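You operate a simulated robot arm through the tools that you are given. There is no shell and no other tool. Be economical: measure what you need, move in short steps, check, and stop when the job is done.

Carry out the task below with a simulated two-armed robot. There is one attempt and no reset: what you move stays moved.

JOB
Get the pressing pad out and warm the iron up to SILK.
Fine: the pad is in the rail-side cubby; shut the door again and lay the pad on the ironing board; outlet switch on, dial to that word; the iron stays on its rest, left on.
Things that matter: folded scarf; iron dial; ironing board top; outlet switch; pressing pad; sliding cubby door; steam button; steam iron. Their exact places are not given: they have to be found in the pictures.

Only the result counts: the job must be done as asked and must still hold three seconds after the hand-in. Knocking over, shifting, dropping, spilling or breaking anything else fails it.

ROBOT AND FRAMES
Two 7-joint arms with two-finger parallel grippers on one trunk, on a base that drives. Base frame: it is fixed to the floor where the robot stands at the start and does not move with it; the origin is under the middle of the robot, x ahead of it, y to its left, z up; the surface under the hand at the start is at about z = 90. Readings come in cm, degrees, newtons and seconds.
The left shoulder is at the start at [5, 15.8, 98.3], the right one opposite. With the tool pointing down near the work surface each hand reaches from about 10 to 64 cm from the robot's upright axis, wherever it stands, measured 20 degrees to its own side. Places, roughly: iron dial [50, 110, 90]; ironing board top [60, 160, 80]; outlet switch [30, 80, 80]; sliding cubby door [60, -30, 150]; steam button [50, 90, 90]. Payload 3.91 kg a hand.
The TCP of each hand is the grasp point between the finger pads, 3 cm short of the fingertips. In the tool frame z runs along the fingers and y along their closing line. Largest opening 11 cm; finger width 2, thickness 1; the body of the gripper, 4.8 by 11.2 cm, starts 5.5 cm behind the TCP.
Orientation is that of the tool frame in the base frame, as [roll, pitch, yaw] about the fixed x, y, z axes, in that order (R = Rz(yaw) Ry(pitch) Rx(roll)). With the fingers straight down and closing along the base's y, the tool's x points along the base's -x, its y along +y and its z along -z.

CONTROLS
- The arms move only by the tool drive_tool. It takes "left_plan", "right_plan" or both (then of equal length, played together; a hand with none holds still); each is a list of rows, each a list of 6 numbers: the shift along the tool's x, y, z in cm, then the turn, a rotation vector about the tool's x, y, z in degrees. In form: [[x, y, z, wx, wy, wz], ...]. A call has 1 to 10 rows; each row shifts and turns the commanded pose from where the row before left it, along the tool's axes as they then stand. "left_claw" and "right_claw" are, for a hand that has rows, the gripper command, from -1 (fully open) to 1 (shut), values between in proportion, set as the call begins (left out, the last holds). Each row takes 0.2 s and may step no farther than 5 cm and 8.6 degrees from the row before; otherwise, or with a gripper value out of range, the whole call is refused. Where a pose cannot be reached the arm comes as near as it can. A force on the tool above 40 N (or 10 N above the force at the start of the call, whichever is more), or a blocked arm, ends the call early, and 0.2 s more pass. Each finger travels about 15.3 cm/s and halts on what it meets, pressing with about 23 N; the grip force reading is that of the motor and also rises with nothing between the fingers. The clock runs only during rows and for 0.2 s after the last one: add rows that do not move to give the fingers time. It gives the time, the measured TCP pose, the force on the tool (base axes), the opening and the grip force at its end, in the units of the frame above (readings bear some noise), with the torque about the TCP (base axes, N m) and any sound that the robot's microphone picked up, and new pictures: "views" is both (left out), scene, wrist or none (wrist: the cameras of the hands that moved).
- Cameras (640 x 400 px; columns grow to the right, rows downward): "scene" is now at [11.26, 5.36, 119.67]; the picture's right is [0.57, -0.82, 0.00], its down [0.14, 0.10, -0.98] and it looks along [0.81, 0.56, 0.17] (base axes); focal length 214 px, centre (320, 200). "left" rides on the left gripper at [7.2, -1.7, -10.3] in its tool frame; the picture's right is [0.23, 0.97, 0.00], its down [-0.76, 0.18, -0.62] and it looks along [-0.61, 0.14, 0.78] (tool axes); focal length 222 px, centre (320, 200). "right" rides on the right gripper at [7.2, 1.7, -10.3] in its tool frame; the picture's right is [-0.23, 0.97, 0.00], its down [-0.76, -0.18, -0.62] and it looks along [-0.61, -0.14, 0.78] (tool axes); focal length 222 px, centre (320, 200).
- lift_body(by): slides the trunk up (or, below 0, down) by that many cm; the arms and the scene camera ride with it, the base frame stays. It gives what a move gives, with no picture.
- drive_base(legs): drives the robot by 1 to 6 legs, each [ahead, turn to the left] in cm and degrees, along the robot's own axes; the way and the turn of a leg run together, so that a leg with both is an arc; at most 150 cm and 180 degrees a leg. The arms and the cameras ride along, it lands a little off, and it stops where it bumps. It gives what a move gives, and a new picture of the scene camera.
- turn_head(pan, tilt): turns the head with the scene camera to pan (to the left, within 80 degrees either way) and tilt (down, from -29 to 69), counted from straight ahead of the robot. It gives what a move gives, and a new picture of the scene camera.
- pixel_to_xyz(camera, pixels): for up to 12 pixels [column, row] of the newest picture of that camera ("zoom" is the newest enlarged one), the place [x, y, z] in the base frame of the surface seen there, good to about 0.2 cm, but the place of the scene camera against the robot may be out by one fixed shift of up to 1.2 cm in any direction. It takes no simulated time.
- enlarge(camera, box): a new picture of the part [left, top, right, bottom] of that camera's present view, enlarged. It takes no simulated time.
- hand_in(): hands the job in; it is judged then, once.

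Work in short steps. Measure before you move; look again where a grasp or a placing could have gone wrong, and mend it. You have 80 turns and 260 pictures in all, those below and enlarged ones among them. Open the grippers and draw the arms clear of the work before you hand the job in, unless the task says otherwise; then end with one line.

The tools are called after "Request:" as name(argument=value, ...) on one line, values as JSON. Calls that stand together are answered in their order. drive_tool: Moves the arms, as the interface text tells. Its arguments: {"type":"object","properties":{"left_plan":{"type":"array","items":{"type":"array","items":{"type":"number"}}},"left_claw":{"type":"number"},"right_plan":{"type":"array","items":{"type":"array","items":{"type":"number"}}},"right_claw":{"type":"number"},"views":{"type":"string","enum":["both","scene","wrist","none"]}},"required":[]} The other tools are called the same way: lift_body (by) slides the trunk up or down; drive_base (legs) drives the base; turn_head (pan, tilt) turns the head that bears the scene camera; pixel_to_xyz (camera, pixels) gives the place of the surface under pixels of a picture; enlarge (camera, box) takes an enlarged picture of a part of a camera's view; hand_in () hands the job in.

At the start:

```text
time: 0.0
left_ee_pos: [29.9, 31.8, 99.96]
left_orientation: [-179.9, 0.0, 179.8]
left_wrist_force: [0.1, 0.5, -0.9]
left_ft_torque: [-0.02, 0.01, 0.0]
left_gripper_width: 11.0
left_gripper_force: 0.1
right_ee_pos: [33.98, 1.98, 100.08]
right_orientation: [-180.0, 0.0, 180.0]
right_wrist_force: [0.1, 0.1, 0.5]
right_ft_torque: [0.02, 0.0, 0.04]
right_gripper_width: 11.0
right_gripper_force: 0.1
trunk travel left (down, up): [-22.5, 25.7]
robot x, y, heading: [0.26, -0.16, -0.1]
head pan, tilt: [34.6, -10.0]
```

scene: 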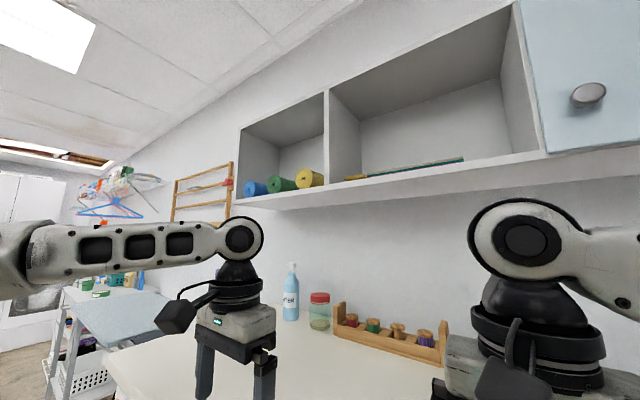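
right: 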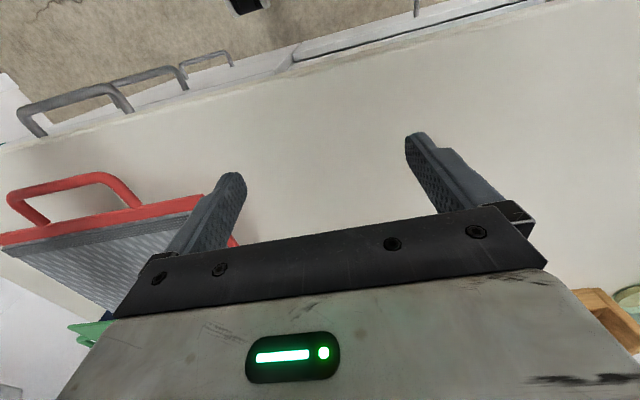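
left: 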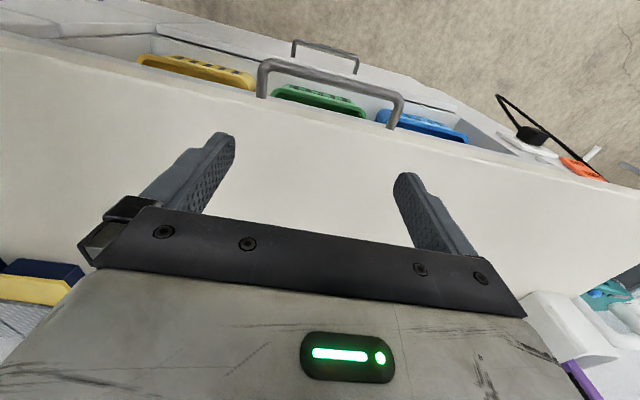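

The scene shows shelf cubbies ahead and an ironing board at left. I look around first with the head.

Request:
turn_head(pan=-25, tilt=-15)

Request:
turn_head(pan=75, tilt=15)

Request:
turn_head(pan=20, tilt=40)

```text
time: 1.3
left_ee_pos: [29.99, 31.71, 99.97]
left_orientation: [-180.0, 0.0, 179.9]
left_wrist_force: [0.1, -0.1, -0.5]
left_ft_torque: [0.03, 0.02, 0.03]
left_gripper_width: 11.01
left_gripper_force: 0.0
right_ee_pos: [34.01, 2.0, 100.05]
right_orientation: [180.0, 0.0, 180.0]
right_wrist_force: [0.5, -0.5, -0.7]
right_ft_torque: [-0.02, -0.01, -0.01]
right_gripper_width: 10.98
right_gripper_force: 0.1
trunk travel left (down, up): [-22.5, 25.7]
robot x, y, heading: [-0.02, 0.09, -0.1]
head pan, tilt: [-25.0, -15.0]
```

scene: 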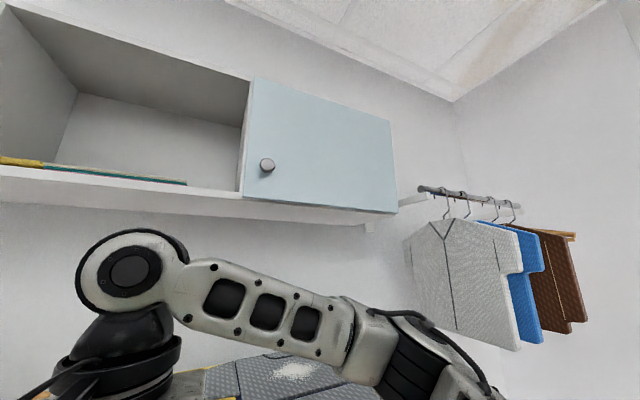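

```text
time: 3.0
left_ee_pos: [29.88, 31.77, 100.04]
left_orientation: [-179.9, -0.1, 179.8]
left_wrist_force: [-0.6, -0.5, -0.1]
left_ft_torque: [0.01, 0.02, 0.0]
left_gripper_width: 11.0
left_gripper_force: 0.1
right_ee_pos: [34.06, 1.95, 99.89]
right_orientation: [-180.0, 0.0, -180.0]
right_wrist_force: [0.9, -0.3, 0.6]
right_ft_torque: [-0.01, 0.02, -0.02]
right_gripper_width: 11.0
right_gripper_force: 0.1
trunk travel left (down, up): [-22.5, 25.7]
robot x, y, heading: [0.11, -0.17, -0.3]
head pan, tilt: [75.0, 15.0]
```

scene: 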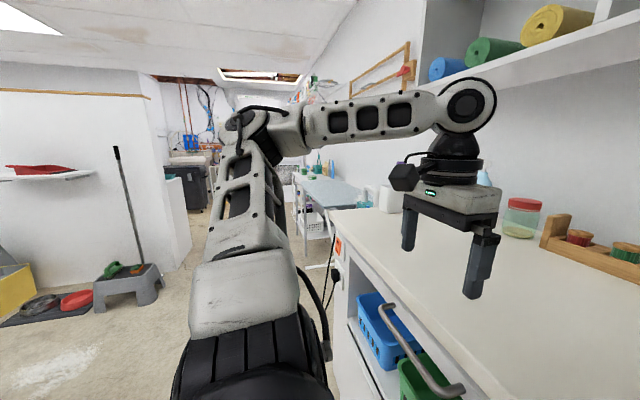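

```text
time: 4.3
left_ee_pos: [29.9, 31.73, 100.0]
left_orientation: [-179.8, 0.0, 179.9]
left_wrist_force: [-0.3, -0.4, 0.6]
left_ft_torque: [-0.02, 0.04, 0.04]
left_gripper_width: 10.99
left_gripper_force: 0.1
right_ee_pos: [33.96, 1.91, 99.97]
right_orientation: [179.9, 0.0, -180.0]
right_wrist_force: [-0.6, -0.9, 1.0]
right_ft_torque: [-0.02, 0.02, 0.03]
right_gripper_width: 10.98
right_gripper_force: 0.1
trunk travel left (down, up): [-22.5, 25.7]
robot x, y, heading: [-0.08, 0.28, -0.0]
head pan, tilt: [20.0, 40.0]
```

scene: 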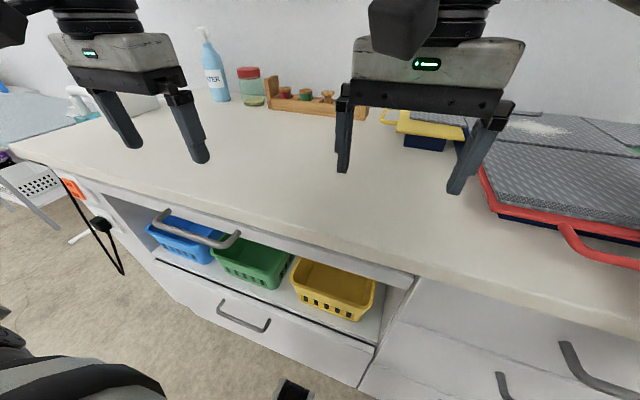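

The blue door with the knob covers the cubby nearest the hanging rail. I turn back to measure it.

Request:
turn_head(pan=-15, tilt=-15)

```text
time: 5.5
left_ee_pos: [29.95, 31.71, 100.05]
left_orientation: [-179.8, 0.1, 180.0]
left_wrist_force: [-0.7, 1.4, 0.5]
left_ft_torque: [-0.04, 0.03, 0.01]
left_gripper_width: 11.0
left_gripper_force: 0.0
right_ee_pos: [34.01, 1.9, 99.95]
right_orientation: [179.9, 0.0, -180.0]
right_wrist_force: [0.1, 0.1, -1.1]
right_ft_torque: [0.03, 0.01, 0.02]
right_gripper_width: 11.01
right_gripper_force: 0.1
trunk travel left (down, up): [-22.5, 25.7]
robot x, y, heading: [-0.19, 0.42, 0.1]
head pan, tilt: [-15.0, -15.0]
```

scene: 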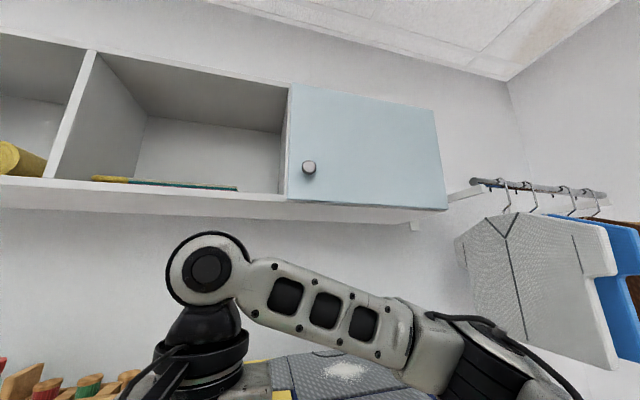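

Measuring the door corners, knob, shelf front edge and dividers.

Request:
pixel_to_xyz(camera="scene", pixels=[[293, 88], [290, 198], [433, 113], [446, 207], [309, 167], [200, 203], [90, 60], [50, 172], [200, 186], [110, 180], [280, 120], [345, 370]])

Request:
enlarge(camera="scene", box=[60, 60, 460, 240])

```text
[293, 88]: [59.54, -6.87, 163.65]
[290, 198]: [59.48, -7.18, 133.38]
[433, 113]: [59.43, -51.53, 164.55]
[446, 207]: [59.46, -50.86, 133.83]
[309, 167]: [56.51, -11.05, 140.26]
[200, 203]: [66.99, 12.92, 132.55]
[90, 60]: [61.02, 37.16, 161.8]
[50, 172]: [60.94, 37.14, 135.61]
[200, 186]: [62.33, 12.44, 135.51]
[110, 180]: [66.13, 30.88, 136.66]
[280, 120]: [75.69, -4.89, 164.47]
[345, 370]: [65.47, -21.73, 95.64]
```

```text
1.60 times, centred on (260, 150) of scene
```

zoom: 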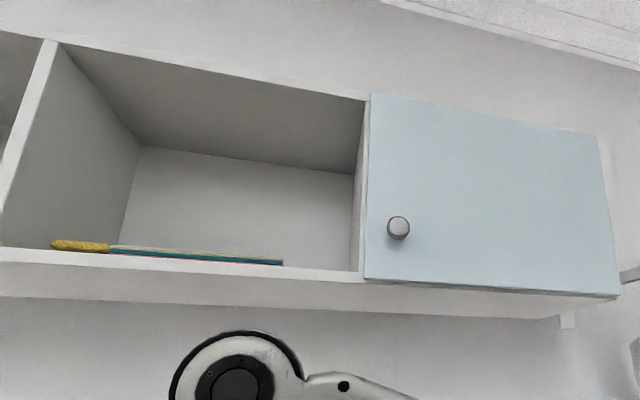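

Door plane at x≈59.4, y from -7 to -51; the knob is at about (57,-11,140). It slides left, so I raise the trunk and look again.

Request:
lift_body(by=24)

Request:
turn_head(pan=-10, tilt=5)

```text
time: 8.0
left_ee_pos: [29.93, 31.79, 124.04]
left_orientation: [-180.0, 0.1, 179.9]
left_wrist_force: [-0.2, -0.2, 0.9]
left_ft_torque: [0.0, -0.01, 0.02]
left_gripper_width: 11.02
left_gripper_force: 0.1
right_ee_pos: [34.07, 1.87, 124.0]
right_orientation: [180.0, 0.0, -180.0]
right_wrist_force: [-0.4, -1.1, -0.5]
right_ft_torque: [-0.01, 0.0, 0.01]
right_gripper_width: 11.0
right_gripper_force: 0.0
trunk travel left (down, up): [-46.5, 1.7]
robot x, y, heading: [-0.3, 0.03, 0.1]
head pan, tilt: [-15.0, -15.0]
```

```text
time: 8.9
left_ee_pos: [29.91, 31.73, 124.05]
left_orientation: [-179.9, 0.1, 179.8]
left_wrist_force: [-0.1, -0.1, -0.6]
left_ft_torque: [0.0, -0.01, -0.05]
left_gripper_width: 11.01
left_gripper_force: 0.1
right_ee_pos: [34.09, 1.99, 124.01]
right_orientation: [180.0, 0.1, 179.9]
right_wrist_force: [0.1, 0.1, -0.4]
right_ft_torque: [-0.01, 0.01, 0.01]
right_gripper_width: 11.02
right_gripper_force: 0.1
trunk travel left (down, up): [-46.5, 1.7]
robot x, y, heading: [0.54, -0.06, -0.1]
head pan, tilt: [-10.0, 5.0]
```

scene: 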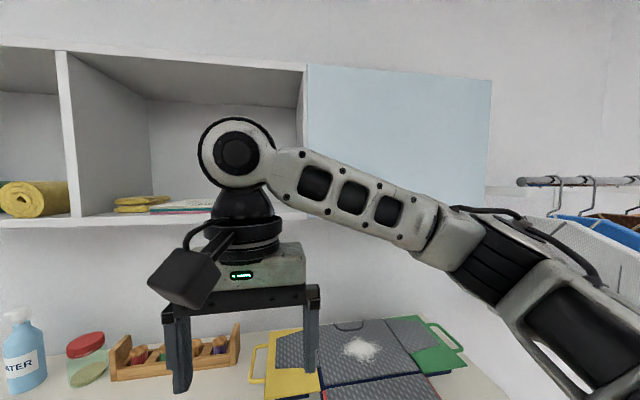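

The right arm blocks the view and the left hand's path, so I move the right hand aside while tilting the left hand forward.

Request:
drive_tool(right_plan=[[0.5, -4, 0.5, 0, 0, 0], [0.5, -4, 0.5, 0, 0, 0], [0.5, -4, 0.5, 0, 0, 0], [0.5, -4, 0.5, 0, 0, 0], [0.5, -4, 0.5, 0, 0, 0], [0.5, -4, 0.5, 0, 0, 0], [0.5, -4, 0.5, 0, 0, 0], [0.5, -4, 0.5, 0, 0, 0], [0.5, -2, 0.5, 0, 0, 0], [0.5, 0, 0.5, 0, 0, 0]], left_plan=[[-1.5, 0, 0, 0, -8.6, 0], [-1.5, 0, 0.2, 0, -8.6, 0], [-1.4, 0, 0.4, 0, -8.6, 0], [-1.3, 0, 0.6, 0, -8.6, 0], [-1.2, 0, 0.8, 0, -8.6, 0], [-1.1, 0, 1, 0, -8.6, 0], [-0.9, 0, 1.2, 0, -8.6, 0], [-0.7, 0, 1.3, 0, -8.6, 0], [-0.5, 0, 1.4, 0, -8.6, 0], [-0.3, 0, 1.4, 0, -8.6, 0]])

```text
time: 11.1
left_ee_pos: [44.71, 31.87, 123.85]
left_orientation: [-177.1, 86.0, -177.3]
left_wrist_force: [0.9, -1.2, 0.0]
left_ft_torque: [0.01, -0.01, -0.01]
left_gripper_width: 11.01
left_gripper_force: 0.1
right_ee_pos: [29.11, -32.06, 119.02]
right_orientation: [-179.9, 0.0, -179.9]
right_wrist_force: [-0.1, 0.2, -0.4]
right_ft_torque: [-0.03, 0.02, 0.01]
right_gripper_width: 10.99
right_gripper_force: 0.0
trunk travel left (down, up): [-46.5, 1.7]
robot x, y, heading: [-0.01, -0.24, 0.1]
head pan, tilt: [-10.0, 5.0]
```

scene: 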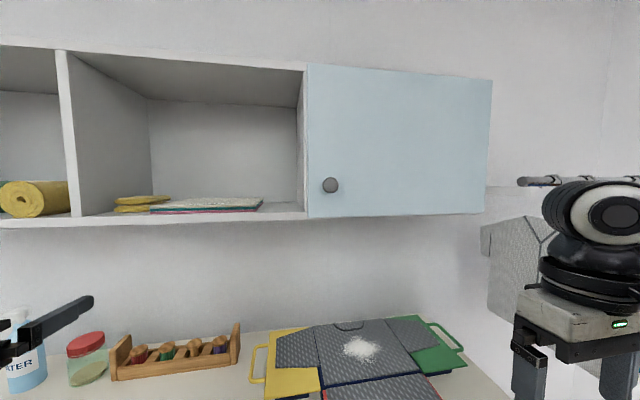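
right: 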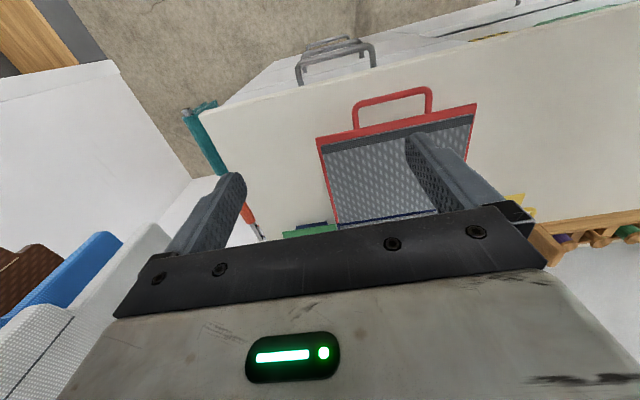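
left: 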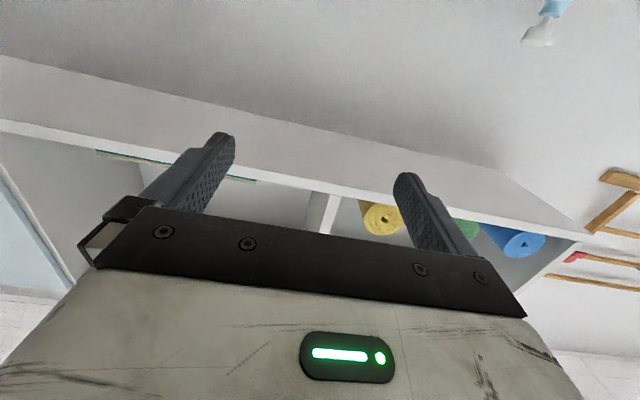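

The knob is at (330,185) in the scene picture. I measure it again.

Request:
pixel_to_xyz(camera="scene", pixels=[[330, 185], [325, 180], [336, 190], [350, 180], [310, 205], [485, 208], [230, 216]])

Request:
enlarge(camera="scene", box=[40, 140, 360, 240])

```text
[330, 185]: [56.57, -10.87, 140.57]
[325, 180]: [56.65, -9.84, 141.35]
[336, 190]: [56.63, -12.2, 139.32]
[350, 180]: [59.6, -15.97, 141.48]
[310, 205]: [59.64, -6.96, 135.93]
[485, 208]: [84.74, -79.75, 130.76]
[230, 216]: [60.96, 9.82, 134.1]
```

```text
2.00 times, centred on (200, 190) of scene
```

zoom: 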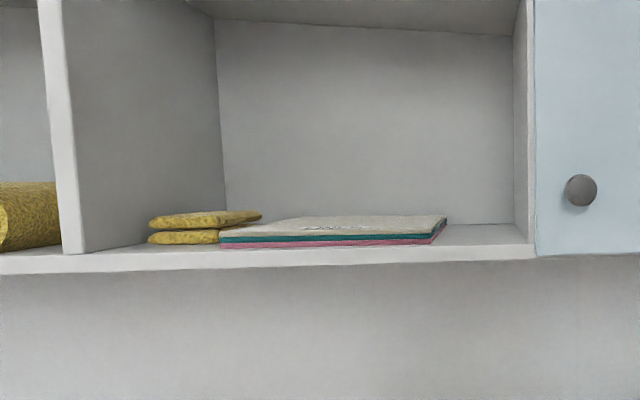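

Now I move the left hand in front of the knob at about (47,-11,140.5), keeping the fingers forward.

Request:
drive_tool(left_plan=[[-1.85, -4.3, 0.1, 0, -4, 0], [-1.85, -4.3, 0, 0, 0, 0], [-1.85, -4.3, 0, 0, 0, 0], [-1.85, -4.3, 0, 0, 0, 0], [-1.85, -4.3, 0, 0, 0, 0], [-1.85, -4.3, 0, 0, 0, 0], [-1.85, -4.3, 0, 0, 0, 0], [-1.85, -4.3, 0, 0, 0, 0], [-1.8, -4.3, 0, 0, 0, 0], [0, -4.1, 0, 0, 0, 0]], left_claw=-0.3)

```text
time: 13.3
left_ee_pos: [44.59, -11.21, 140.52]
left_orientation: [-76.6, 89.9, -76.6]
left_wrist_force: [0.8, 0.0, -0.2]
left_ft_torque: [-0.01, 0.0, 0.0]
left_gripper_width: 7.16
left_gripper_force: 0.0
right_ee_pos: [29.13, -32.05, 118.93]
right_orientation: [-180.0, 0.0, -180.0]
right_wrist_force: [-0.6, -0.1, 0.9]
right_ft_torque: [0.01, -0.03, -0.01]
right_gripper_width: 10.98
right_gripper_force: 0.1
trunk travel left (down, up): [-46.5, 1.7]
robot x, y, heading: [-0.15, 0.44, -0.2]
head pan, tilt: [-10.0, 5.0]
```

scene: 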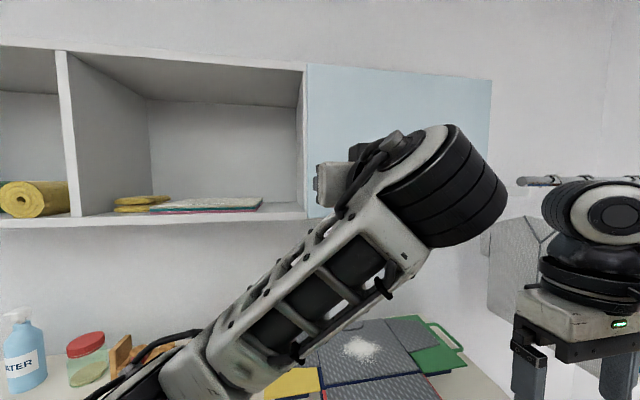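
left: 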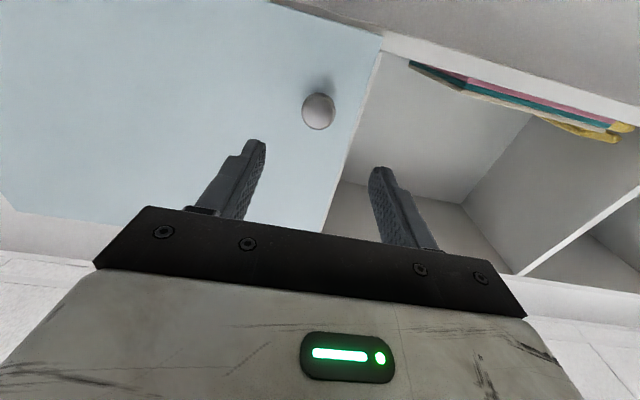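

The knob shows at (318,111) in the wrist view; I measure it with that camera, which has no shift.

Request:
pixel_to_xyz(camera="left", pixels=[[318, 111], [307, 111], [330, 111], [318, 122], [280, 130], [372, 60]])

```text
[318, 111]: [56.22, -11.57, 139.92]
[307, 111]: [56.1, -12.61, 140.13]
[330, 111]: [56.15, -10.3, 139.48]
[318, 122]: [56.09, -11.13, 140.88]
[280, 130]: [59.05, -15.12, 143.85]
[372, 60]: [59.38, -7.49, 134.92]
```

Knob centre is (56.1, -11.5, 140) and the door face x≈59.2. I advance to TCP x≈55.2 and close.

Request:
drive_tool(left_plan=[[0.5, -0.3, 3.5, 0, 0, 0], [0, 0, 3.5, 0, 0, 0], [0, 0, 3.5, 0, 0, 0]], views="wrist")

Request:
drive_tool(left_plan=[[0, 0, 0, 0, 0, 0], [0, 0, 0, 0, 0, 0], [0, 0, 0, 0, 0, 0]], left_claw=1, views="wrist")

```text
time: 14.1
left_ee_pos: [55.23, -11.34, 139.87]
left_orientation: [-133.9, 89.9, -133.9]
left_wrist_force: [0.5, 0.4, 0.5]
left_ft_torque: [0.02, 0.01, -0.03]
left_gripper_width: 7.15
left_gripper_force: 0.0
right_ee_pos: [29.15, -32.06, 118.98]
right_orientation: [180.0, -0.1, 180.0]
right_wrist_force: [0.4, 0.1, -0.7]
right_ft_torque: [-0.04, -0.02, 0.01]
right_gripper_width: 11.01
right_gripper_force: 0.1
trunk travel left (down, up): [-46.5, 1.7]
robot x, y, heading: [0.1, -0.13, -0.0]
head pan, tilt: [-10.0, 5.0]
```

left: 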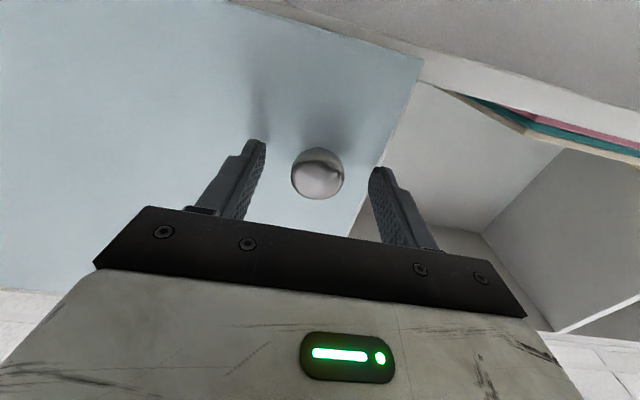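

```text
time: 14.9
left_ee_pos: [55.19, -11.48, 139.88]
left_orientation: [-85.2, 89.9, -85.2]
left_wrist_force: [0.3, -0.8, 0.4]
left_ft_torque: [0.06, 0.04, 0.03]
left_gripper_width: 3.35
left_gripper_force: 45.0
right_ee_pos: [29.14, -32.04, 118.88]
right_orientation: [180.0, 0.0, -179.9]
right_wrist_force: [0.2, 1.0, 0.5]
right_ft_torque: [-0.02, -0.02, 0.01]
right_gripper_width: 11.0
right_gripper_force: 0.1
trunk travel left (down, up): [-46.5, 1.7]
robot x, y, heading: [-0.0, -0.08, 0.0]
head pan, tilt: [-10.0, 5.0]
```

left: 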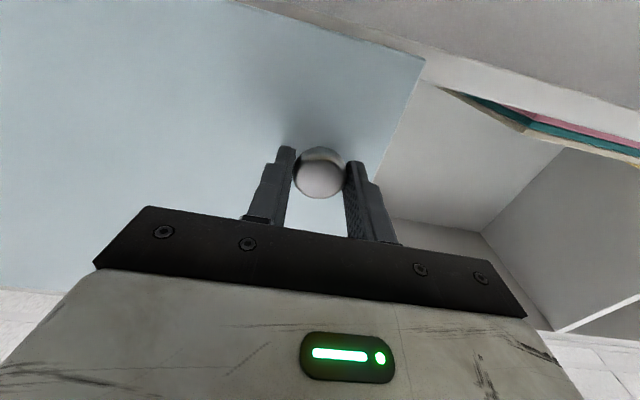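

The knob is held (opening 3.35 cm). Sliding it left, a small step at a time at first.

Request:
drive_tool(left_plan=[[0, 1, 0, 0, 0, 0], [0, 2, 0, 0, 0, 0], [0, 3, 0, 0, 0, 0], [0, 4, 0, 0, 0, 0], [0, 4, 0, 0, 0, 0]], views="scene")

```text
time: 16.1
left_ee_pos: [55.37, 2.79, 139.86]
left_orientation: [-48.4, 89.7, -48.3]
left_wrist_force: [-16.8, 1.7, -6.3]
left_ft_torque: [-0.12, 0.23, -0.14]
left_gripper_width: 3.33
left_gripper_force: 45.4
right_ee_pos: [28.98, -32.04, 118.81]
right_orientation: [-180.0, 0.1, 180.0]
right_wrist_force: [0.2, 0.0, 0.2]
right_ft_torque: [0.01, -0.02, -0.01]
right_gripper_width: 11.0
right_gripper_force: 0.1
trunk travel left (down, up): [-46.5, 1.7]
robot x, y, heading: [0.01, 0.0, 0.2]
head pan, tilt: [-10.0, 5.0]
```

scene: 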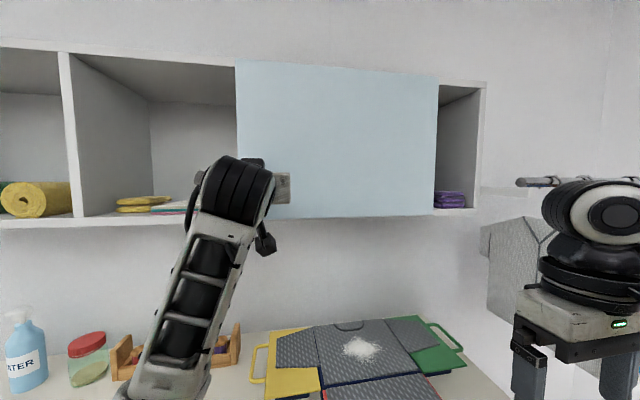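

The door slides. I continue 27 cm more, easing back a touch because of the -17 N in x.

Request:
drive_tool(left_plan=[[0, 3, -0.2, 0, 0, 0], [0, 4, 0, 0, 0, 0], [0, 4, 0, 0, 0, 0], [0, 4, 0, 0, 0, 0], [0, 4, 0, 0, 0, 0], [0, 4, 0, 0, 0, 0], [0, 3, 0, 0, 0, 0], [0, 1, 0, 0, 0, 0]], views="scene")

```text
time: 17.9
left_ee_pos: [55.28, 29.65, 139.97]
left_orientation: [-101.1, 89.9, -101.2]
left_wrist_force: [21.0, -1.0, 13.1]
left_ft_torque: [-0.03, -0.65, -0.02]
left_gripper_width: 3.36
left_gripper_force: 44.5
right_ee_pos: [29.33, -32.15, 118.78]
right_orientation: [179.8, -0.2, 179.9]
right_wrist_force: [-0.1, -0.9, 0.4]
right_ft_torque: [0.01, 0.0, 0.01]
right_gripper_width: 11.0
right_gripper_force: 0.1
trunk travel left (down, up): [-46.5, 1.7]
robot x, y, heading: [-0.07, -0.03, 0.2]
head pan, tilt: [-10.0, 5.0]
```

scene: 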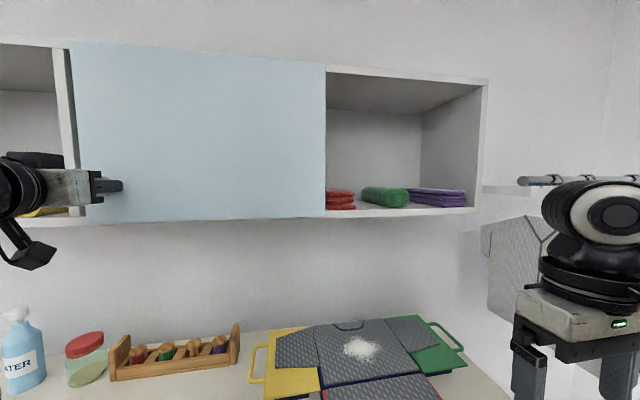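

Inside are a red item, a green roll and a purple stack. I push the rest of the way open and then zoom in.

Request:
drive_tool(left_plan=[[0, 2, 0, 0, 0, 0], [0, 1.5, 0, 0, 0, 0], [0, 0, 0, 0, 0, 0]], views="scene")

Request:
enlarge(camera="scene", box=[300, 120, 500, 245])

```text
time: 18.7
left_ee_pos: [55.36, 33.04, 139.86]
left_orientation: [-72.4, 90.0, -72.4]
left_wrist_force: [16.7, -0.1, 14.2]
left_ft_torque: [0.05, -0.28, 0.01]
left_gripper_width: 3.35
left_gripper_force: 45.3
right_ee_pos: [29.37, -32.08, 118.76]
right_orientation: [179.9, -0.2, -180.0]
right_wrist_force: [0.0, -0.1, 0.1]
right_ft_torque: [-0.01, 0.02, 0.0]
right_gripper_width: 11.02
right_gripper_force: 0.1
trunk travel left (down, up): [-46.5, 1.7]
robot x, y, heading: [-0.2, -0.28, 0.2]
head pan, tilt: [-10.0, 5.0]
```

scene: 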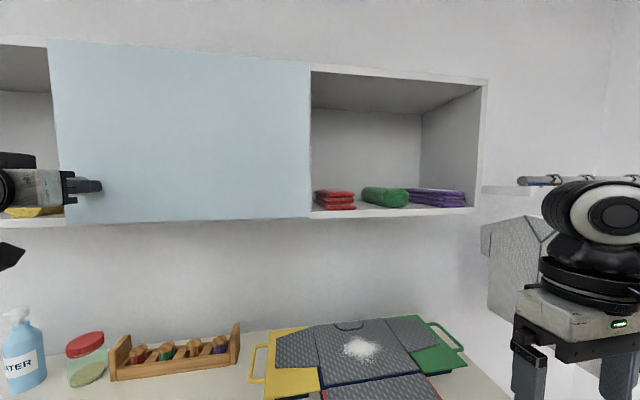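

```text
3.20 times, centred on (400, 182) of scene
```

zoom: 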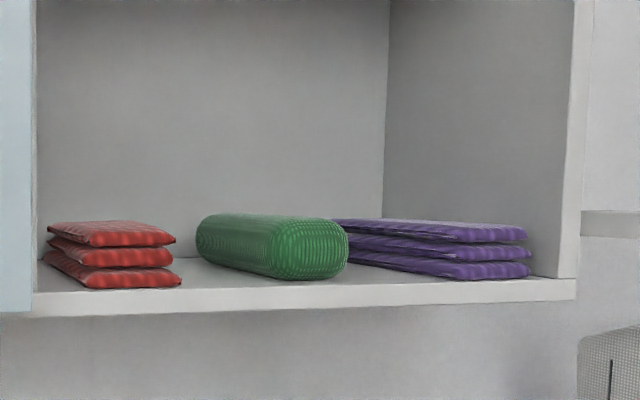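

The red and purple stacks look like folded cloth, and the rounded green one is the pad. I measure it.

Request:
pixel_to_xyz(camera="zoom", pixels=[[220, 222], [205, 240], [270, 255], [310, 255], [280, 222], [340, 225], [345, 250], [310, 275], [180, 285], [350, 235], [480, 275], [300, 300]])

```text
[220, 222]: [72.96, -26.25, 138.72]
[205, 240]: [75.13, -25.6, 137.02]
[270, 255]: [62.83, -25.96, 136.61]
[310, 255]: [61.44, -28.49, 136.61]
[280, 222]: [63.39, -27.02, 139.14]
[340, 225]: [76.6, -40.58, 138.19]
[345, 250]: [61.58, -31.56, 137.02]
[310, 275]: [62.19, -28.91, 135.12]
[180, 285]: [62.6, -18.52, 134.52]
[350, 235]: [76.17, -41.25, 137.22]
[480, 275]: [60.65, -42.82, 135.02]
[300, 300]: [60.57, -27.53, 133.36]
```

The green pad is about 6 wide (y≈-26 to -32), 4.5 tall, with its front end at x≈61, lengthways along x. I bring the right hand up, tilted forward, to look at it.

Request:
drive_tool(right_plan=[[-1.2, 0.28, -2, 0, -8.6, 0], [-1.49, 0.28, -1.8, 0, -8.6, 0], [-1.74, 0.28, -1.55, 0, -8.6, 0], [-1.95, 0.28, -1.28, 0, -8.6, 0], [-2.12, 0.28, -0.97, 0, -8.6, 0], [-2.24, 0.28, -0.64, 0, -8.6, 0], [-2.31, 0.28, -0.3, 0, -8.6, 0], [-2.33, 0.28, 0.05, 0, -8.6, 0], [-2.3, 0.28, 0.39, 0, -8.6, 0], [-2.21, 0.28, 0.74, 0, 0, 0]], right_claw=-1)

```text
time: 20.9
left_ee_pos: [55.25, 33.03, 139.94]
left_orientation: [95.3, 89.9, 95.2]
left_wrist_force: [14.4, 0.8, 13.0]
left_ft_torque: [-0.02, -0.48, -0.11]
left_gripper_width: 3.34
left_gripper_force: 45.2
right_ee_pos: [41.15, -29.17, 139.07]
right_orientation: [179.9, 77.3, 179.9]
right_wrist_force: [-0.3, 0.2, 1.0]
right_ft_torque: [0.01, 0.02, 0.03]
right_gripper_width: 10.99
right_gripper_force: 0.0
trunk travel left (down, up): [-46.5, 1.7]
robot x, y, heading: [0.06, -0.07, 0.1]
head pan, tilt: [-10.0, 5.0]
```

scene: 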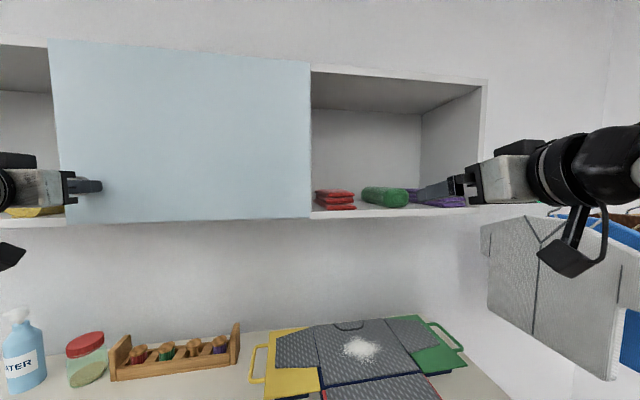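
right: 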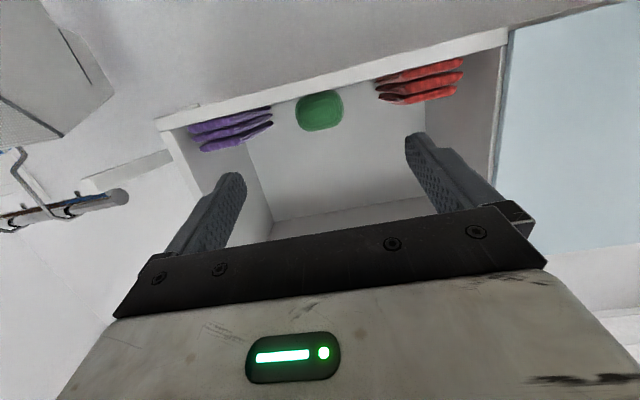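

The wrist view shows the green pad at (320,111), with gaps to purple (272) and red (378). I measure those edges.

Request:
pixel_to_xyz(camera="right", pixels=[[320, 111], [299, 113], [341, 107], [318, 94], [322, 128], [268, 112], [272, 122], [380, 83], [385, 98], [345, 81]])

Request:
enlarge(camera="right", box=[160, 40, 520, 240])

```text
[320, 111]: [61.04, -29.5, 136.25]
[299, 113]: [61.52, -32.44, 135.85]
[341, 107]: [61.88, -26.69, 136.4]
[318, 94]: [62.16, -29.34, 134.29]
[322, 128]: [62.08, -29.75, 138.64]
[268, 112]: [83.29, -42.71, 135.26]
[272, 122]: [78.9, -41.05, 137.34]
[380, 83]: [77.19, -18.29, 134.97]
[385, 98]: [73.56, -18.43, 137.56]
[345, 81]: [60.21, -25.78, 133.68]
```

```text
1.78 times, centred on (340, 140) of right
```

zoom: 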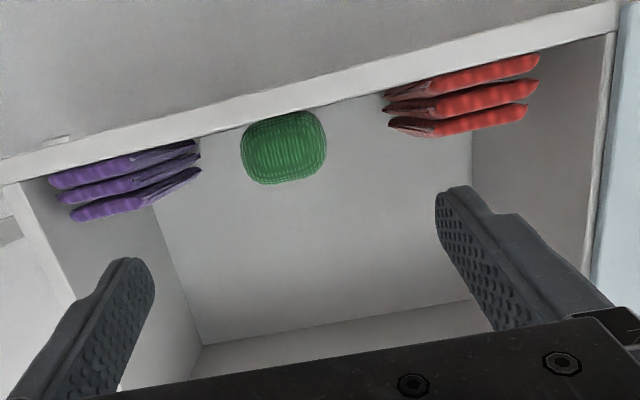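

Pad y from -32.6 to -26.5, centre -29.55, z 134–138.8; the neighbours are about 4 cm off on each side. I open to 8.5 cm and go in to TCP (66,-29.55,137).

Request:
drive_tool(right_plan=[[-0.49, -0.1, 3.53, 0, 0, 0], [-0.49, -0.1, 3.53, 0, 0, 0], [-0.49, -0.1, 3.53, 0, 0, 0], [-0.49, -0.1, 3.53, 0, 0, 0]], right_claw=-0.545, views="wrist")

```text
time: 21.9
left_ee_pos: [55.19, 32.87, 139.91]
left_orientation: [54.3, 89.9, 54.3]
left_wrist_force: [16.1, 0.4, 11.9]
left_ft_torque: [0.04, -0.56, -0.06]
left_gripper_width: 3.35
left_gripper_force: 44.5
right_ee_pos: [55.58, -29.67, 137.5]
right_orientation: [-179.8, 77.3, -179.9]
right_wrist_force: [0.2, 0.6, 0.2]
right_ft_torque: [-0.01, 0.02, -0.03]
right_gripper_width: 8.5
right_gripper_force: 0.0
trunk travel left (down, up): [-46.5, 1.7]
robot x, y, heading: [-0.06, -0.09, -0.1]
head pan, tilt: [-10.0, 5.0]
```

right: 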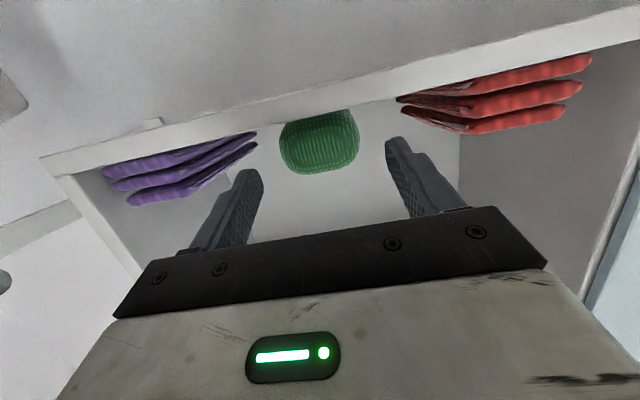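

Fingers straddle the pad cleanly. I advance to x=66 at z≈137, then close.

Request:
drive_tool(right_plan=[[-0.6, 0.05, 3.42, 0, 0, 0], [-0.6, 0.05, 3.42, 0, 0, 0], [-0.6, 0, 3.42, 0, 0, 0]], views="wrist")

Request:
drive_tool(right_plan=[[0, 0, 0, 0, 0, 0], [0, 0, 0, 0, 0, 0], [0, 0, 0, 0, 0, 0]], right_claw=1, views="both")

```text
time: 22.7
left_ee_pos: [55.27, 32.94, 139.99]
left_orientation: [-136.2, 90.0, -136.2]
left_wrist_force: [14.4, 0.3, 12.5]
left_ft_torque: [0.04, -0.44, -0.13]
left_gripper_width: 3.35
left_gripper_force: 45.4
right_ee_pos: [66.15, -29.78, 137.19]
right_orientation: [179.9, 77.3, -180.0]
right_wrist_force: [0.1, 0.5, -0.2]
right_ft_torque: [0.0, -0.01, 0.02]
right_gripper_width: 8.49
right_gripper_force: 0.0
trunk travel left (down, up): [-46.5, 1.7]
robot x, y, heading: [0.18, -0.11, 0.0]
head pan, tilt: [-10.0, 5.0]
```

right: 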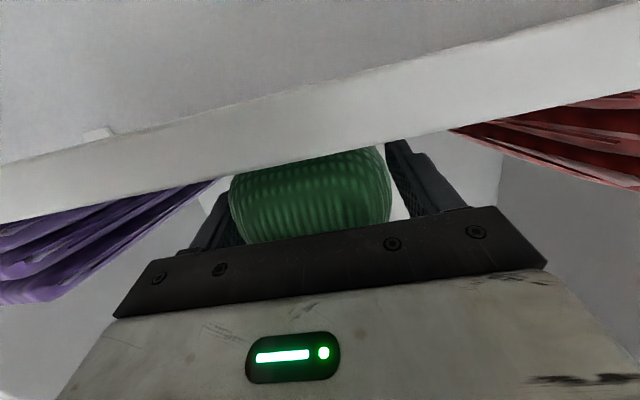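

```text
time: 23.5
left_ee_pos: [55.31, 33.0, 139.89]
left_orientation: [-130.0, 89.9, -130.2]
left_wrist_force: [14.4, -0.3, 13.2]
left_ft_torque: [0.02, -0.25, 0.02]
left_gripper_width: 3.35
left_gripper_force: 44.4
right_ee_pos: [66.19, -29.75, 137.28]
right_orientation: [179.7, 77.4, 179.9]
right_wrist_force: [1.2, 1.6, 0.6]
right_ft_torque: [0.2, -0.29, 0.11]
right_gripper_width: 7.0
right_gripper_force: 22.6
trunk travel left (down, up): [-46.5, 1.7]
robot x, y, heading: [-0.22, 0.23, -0.1]
head pan, tilt: [-10.0, 5.0]
```

scene: 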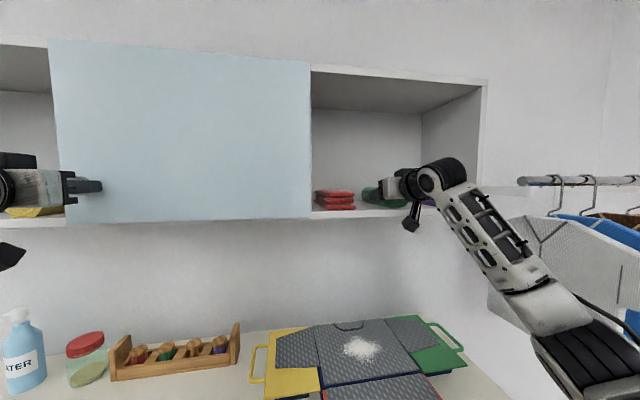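
right: 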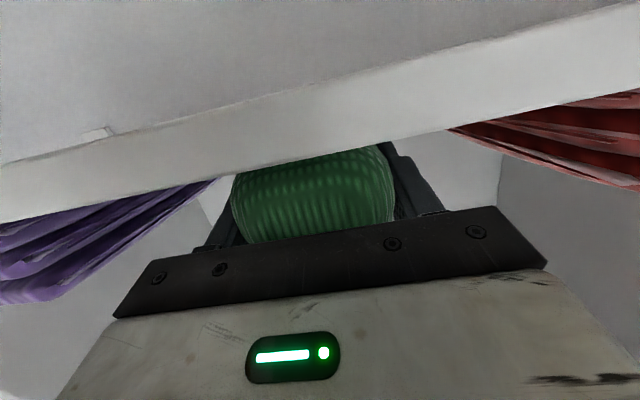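

Gripped at 7.0 cm with 22.6 N. Lifting about 4 cm straight up first.

Request:
drive_tool(right_plan=[[-1, 0, -0.22, 0, 0, 0], [-1.5, 0, -0.33, 0, 0, 0], [-1.5, 0, -0.33, 0, 0, 0]])

```text
time: 24.3
left_ee_pos: [55.25, 33.02, 139.8]
left_orientation: [-134.2, 89.8, -134.4]
left_wrist_force: [12.9, 0.3, 12.7]
left_ft_torque: [-0.04, -0.36, -0.02]
left_gripper_width: 3.33
left_gripper_force: 45.2
right_ee_pos: [65.7, -29.72, 141.21]
right_orientation: [179.8, 77.3, 179.8]
right_wrist_force: [-0.4, 0.2, 0.2]
right_ft_torque: [-0.01, 0.01, 0.0]
right_gripper_width: 0.0
right_gripper_force: 23.0
trunk travel left (down, up): [-46.5, 1.7]
robot x, y, heading: [0.06, 0.46, -0.0]
head pan, tilt: [-10.0, 5.0]
```

scene: 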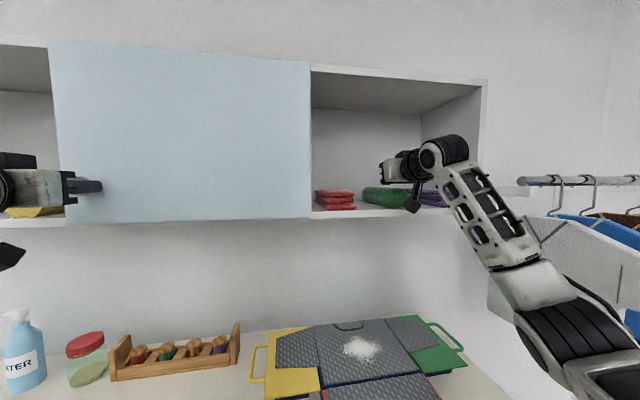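
right: 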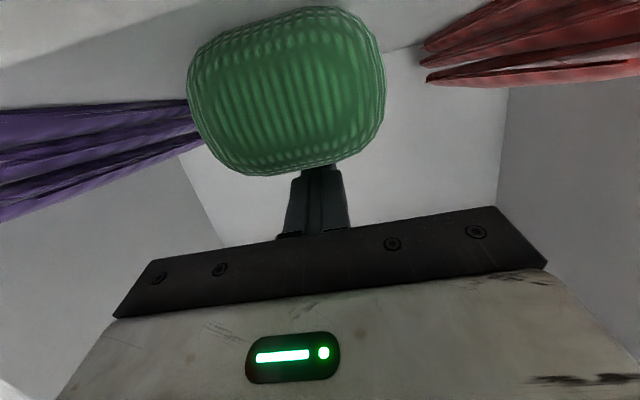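

It slipped: the fingers closed over the top (width 0), and the pad is still on the shelf. I back straight out and look at it again.

Request:
drive_tool(right_plan=[[0, 0, -4, 0, 0, 0], [0, 0, -4, 0, 0, 0], [0, 0, -4, 0, 0, 0], [0, 0, -4, 0, 0, 0]], right_claw=1)

Request:
pixel_to_xyz(camera="right", pixels=[[330, 110], [300, 115], [345, 110], [318, 95], [322, 130]])

```text
time: 25.3
left_ee_pos: [55.33, 32.96, 139.89]
left_orientation: [-140.1, 89.9, -140.3]
left_wrist_force: [13.2, -0.1, 11.6]
left_ft_torque: [-0.01, -0.09, -0.06]
left_gripper_width: 3.36
left_gripper_force: 44.8
right_ee_pos: [50.01, -29.6, 144.84]
right_orientation: [179.7, 77.2, 179.7]
right_wrist_force: [-0.1, 0.2, -0.6]
right_ft_torque: [0.01, 0.02, -0.02]
right_gripper_width: 0.02
right_gripper_force: 23.6
trunk travel left (down, up): [-46.5, 1.7]
robot x, y, heading: [-0.18, -0.06, -0.1]
head pan, tilt: [-10.0, 5.0]
```

scene: 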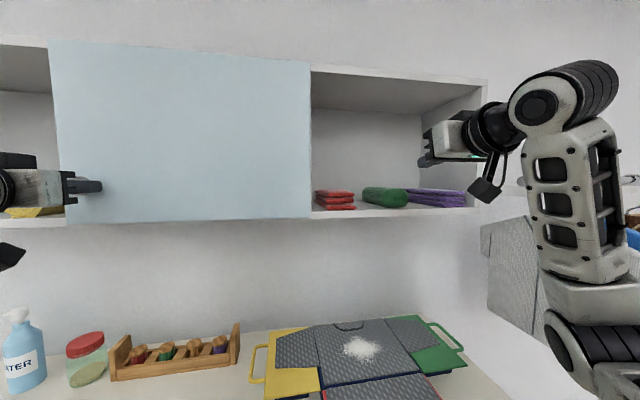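
right: 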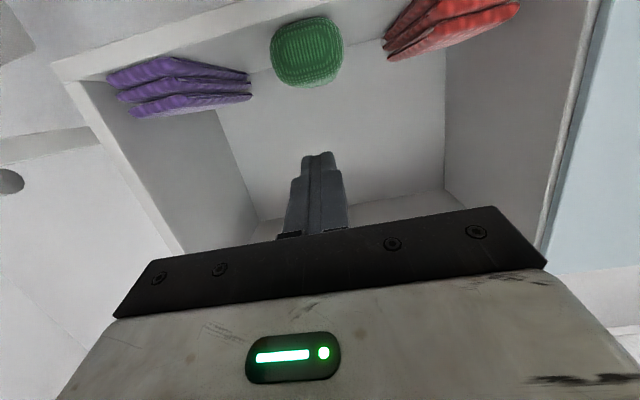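

```text
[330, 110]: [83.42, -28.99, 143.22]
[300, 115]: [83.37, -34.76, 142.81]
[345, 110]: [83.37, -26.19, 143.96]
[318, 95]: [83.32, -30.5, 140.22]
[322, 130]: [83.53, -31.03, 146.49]
```

The pad hardly moved; it is at (307,52) in the wrist picture. Measuring its outline.

Request:
pixel_to_xyz(camera="right", pixels=[[307, 52], [274, 55], [340, 50], [304, 20], [310, 84], [275, 75], [338, 70], [245, 100], [390, 58], [360, 10], [200, 58]])

Request:
enlarge(camera="right", box=[200, 0, 440, 150])

```text
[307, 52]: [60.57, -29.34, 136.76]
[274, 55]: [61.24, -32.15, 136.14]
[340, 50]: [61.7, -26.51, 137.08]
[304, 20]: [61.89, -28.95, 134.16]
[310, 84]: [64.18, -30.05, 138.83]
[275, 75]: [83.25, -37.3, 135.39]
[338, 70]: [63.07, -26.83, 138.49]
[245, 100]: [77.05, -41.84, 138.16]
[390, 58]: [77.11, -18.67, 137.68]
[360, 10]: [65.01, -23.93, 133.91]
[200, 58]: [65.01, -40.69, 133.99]
```

```text
2.67 times, centred on (320, 75) of right
```

zoom: 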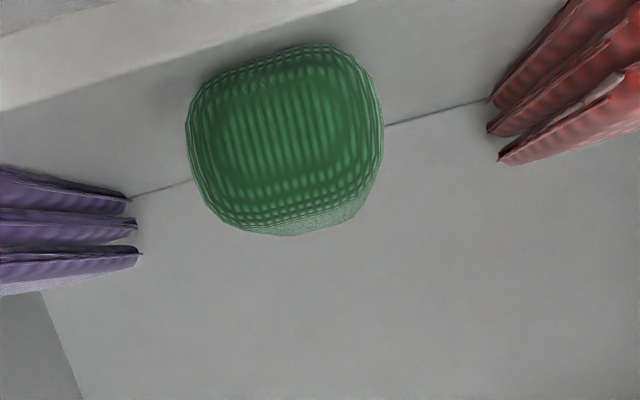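

Outline: y -32.2 to -26.5, z 134 to 139. I re-approach more level (5° down) and lower, with the finger pads on the mid-height.

Request:
drive_tool(right_plan=[[2.25, 0, 1.87, 0, 0, 0], [2.25, 0, 1.87, 0, 0, 0], [2.25, 0.1, 1.87, 0, 0, 0], [0, 0, 0, 0, -7.8, 0], [0, 0, 0, 0, 0, 0]], right_claw=-0.545, views="wrist")

```text
time: 26.5
left_ee_pos: [55.29, 33.0, 139.87]
left_orientation: [-141.6, 89.9, -141.6]
left_wrist_force: [12.9, 0.9, 9.9]
left_ft_torque: [0.0, -0.24, 0.0]
left_gripper_width: 3.35
left_gripper_force: 44.9
right_ee_pos: [54.03, -29.51, 137.1]
right_orientation: [179.6, 85.2, 179.7]
right_wrist_force: [-0.3, 0.9, -0.4]
right_ft_torque: [-0.01, -0.02, 0.04]
right_gripper_width: 8.5
right_gripper_force: 0.0
trunk travel left (down, up): [-46.5, 1.7]
robot x, y, heading: [0.25, 0.17, -0.1]
head pan, tilt: [-10.0, 5.0]
```

right: 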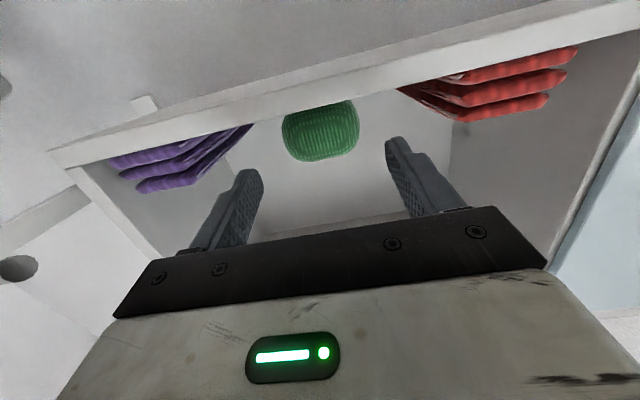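

Aligned. Going in 12.5 cm at z≈136.1, then closing.

Request:
drive_tool(right_plan=[[-0.05, 0, 4.15, 0, 0, 0], [-0.05, 0, 4.15, 0, 0, 0], [-0.05, 0, 4.15, 0, 0, 0], [0, 0, 0, 0, 0, 0]], views="none")

Request:
drive_tool(right_plan=[[0, 0, 0, 0, 0, 0], [0, 0, 0, 0, 0, 0], [0, 0, 0, 0, 0, 0], [0, 0, 0, 0, 0, 0]], right_claw=1, views="wrist")

```text
time: 27.5
left_ee_pos: [55.2, 32.98, 139.89]
left_orientation: [-142.5, 89.9, -142.6]
left_wrist_force: [11.8, 0.4, 8.6]
left_ft_torque: [0.03, -0.22, -0.04]
left_gripper_width: 3.32
left_gripper_force: 44.9
right_ee_pos: [66.63, -29.39, 136.3]
right_orientation: [179.9, 85.1, 180.0]
right_wrist_force: [0.4, 0.4, 0.1]
right_ft_torque: [0.0, -0.01, -0.01]
right_gripper_width: 8.48
right_gripper_force: 0.0
trunk travel left (down, up): [-46.5, 1.7]
robot x, y, heading: [-0.08, -0.32, -0.1]
head pan, tilt: [-10.0, 5.0]
```

```text
time: 28.5
left_ee_pos: [55.26, 33.0, 139.83]
left_orientation: [-140.7, 90.0, -140.7]
left_wrist_force: [9.5, -1.0, 7.1]
left_ft_torque: [0.03, -0.15, -0.01]
left_gripper_width: 3.35
left_gripper_force: 44.9
right_ee_pos: [66.72, -29.32, 136.41]
right_orientation: [179.6, 85.1, 179.6]
right_wrist_force: [2.1, -0.8, 2.1]
right_ft_torque: [0.01, 0.03, -0.08]
right_gripper_width: 7.0
right_gripper_force: 23.1
trunk travel left (down, up): [-46.5, 1.7]
robot x, y, heading: [-0.31, 0.22, 0.0]
head pan, tilt: [-10.0, 5.0]
```

right: 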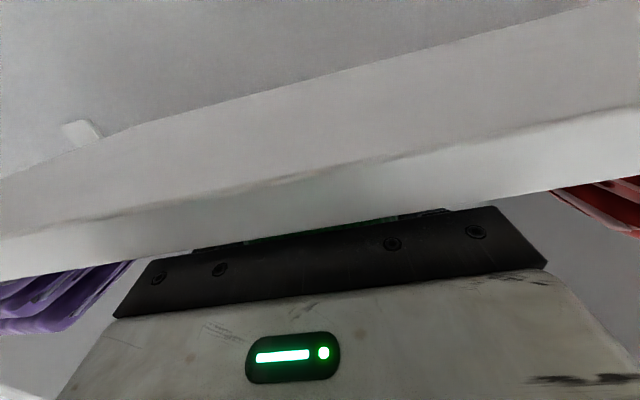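

Gripped at 7.0 cm, nearer mid-height. Lifting slowly by 2 cm, then checking the width.

Request:
drive_tool(right_plan=[[-0.3, 0, -0.03, 0, 0, 0], [-0.4, 0, -0.03, 0, 0, 0], [-0.4, 0, -0.03, 0, 0, 0], [-0.4, 0, -0.03, 0, 0, 0], [-0.4, 0, -0.03, 0, 0, 0]])

```text
time: 29.7
left_ee_pos: [55.27, 32.99, 139.79]
left_orientation: [-140.9, 89.9, -141.0]
left_wrist_force: [7.8, -1.1, 6.1]
left_ft_torque: [-0.01, -0.21, 0.0]
left_gripper_width: 3.35
left_gripper_force: 44.9
right_ee_pos: [66.75, -29.51, 138.07]
right_orientation: [179.8, 85.1, 179.8]
right_wrist_force: [-0.1, 0.2, -2.9]
right_ft_torque: [-0.02, 0.08, 0.0]
right_gripper_width: 6.99
right_gripper_force: 23.0
trunk travel left (down, up): [-46.5, 1.7]
robot x, y, heading: [-0.1, 0.23, -0.1]
head pan, tilt: [-10.0, 5.0]
```

scene: 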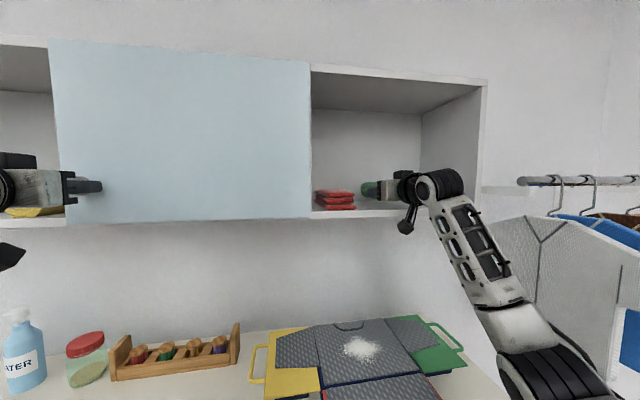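
right: 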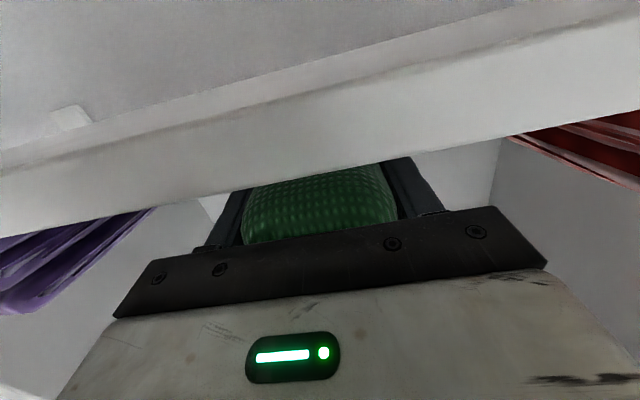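

The grip holds (width 6.99, ~3 N weight). I raise 1.5 cm more and pull it straight out.

Request:
drive_tool(right_plan=[[-0.7, 0, 0, 0, 0, 0], [-0.7, 0, 0, 0, 0, 0], [0, 0, -2, 0, 0, 0], [0, 0, -3, 0, 0, 0], [0, 0, -4, 0, 0, 0], [0, 0, -4, 0, 0, 0], [0, 0, -4, 0, 0, 0], [0, 0, -4, 0, 0, 0], [0, 0, -4, 0, 0, 0]])

```text
time: 31.7
left_ee_pos: [55.32, 33.06, 139.77]
left_orientation: [-139.1, 89.9, -139.2]
left_wrist_force: [6.4, -0.4, 4.8]
left_ft_torque: [-0.01, 0.11, -0.03]
left_gripper_width: 3.35
left_gripper_force: 45.0
right_ee_pos: [42.11, -29.49, 141.55]
right_orientation: [179.4, 85.2, 179.3]
right_wrist_force: [0.3, 0.4, -3.2]
right_ft_torque: [0.01, 0.1, -0.01]
right_gripper_width: 7.0
right_gripper_force: 23.0
trunk travel left (down, up): [-46.5, 1.7]
robot x, y, heading: [0.09, -0.07, 0.1]
head pan, tilt: [-10.0, 5.0]
```

scene: 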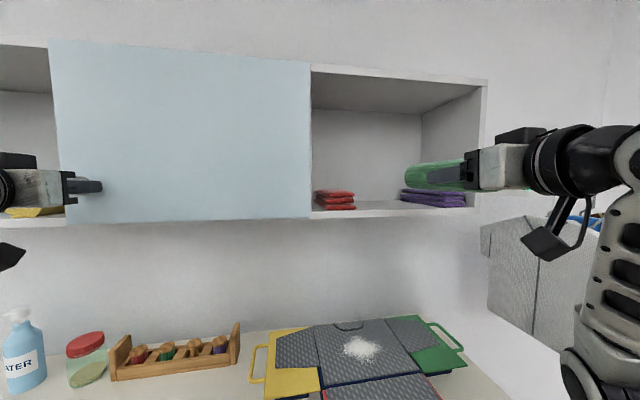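
right: 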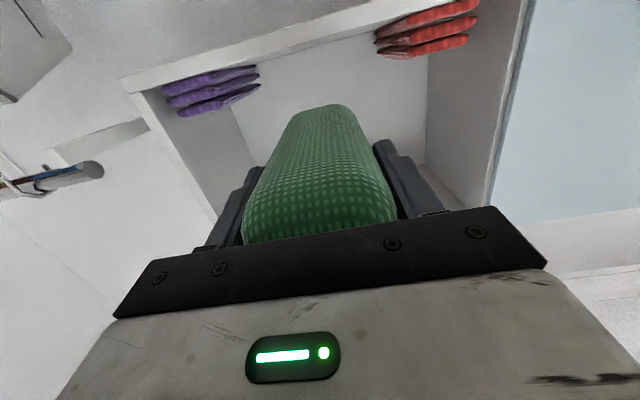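

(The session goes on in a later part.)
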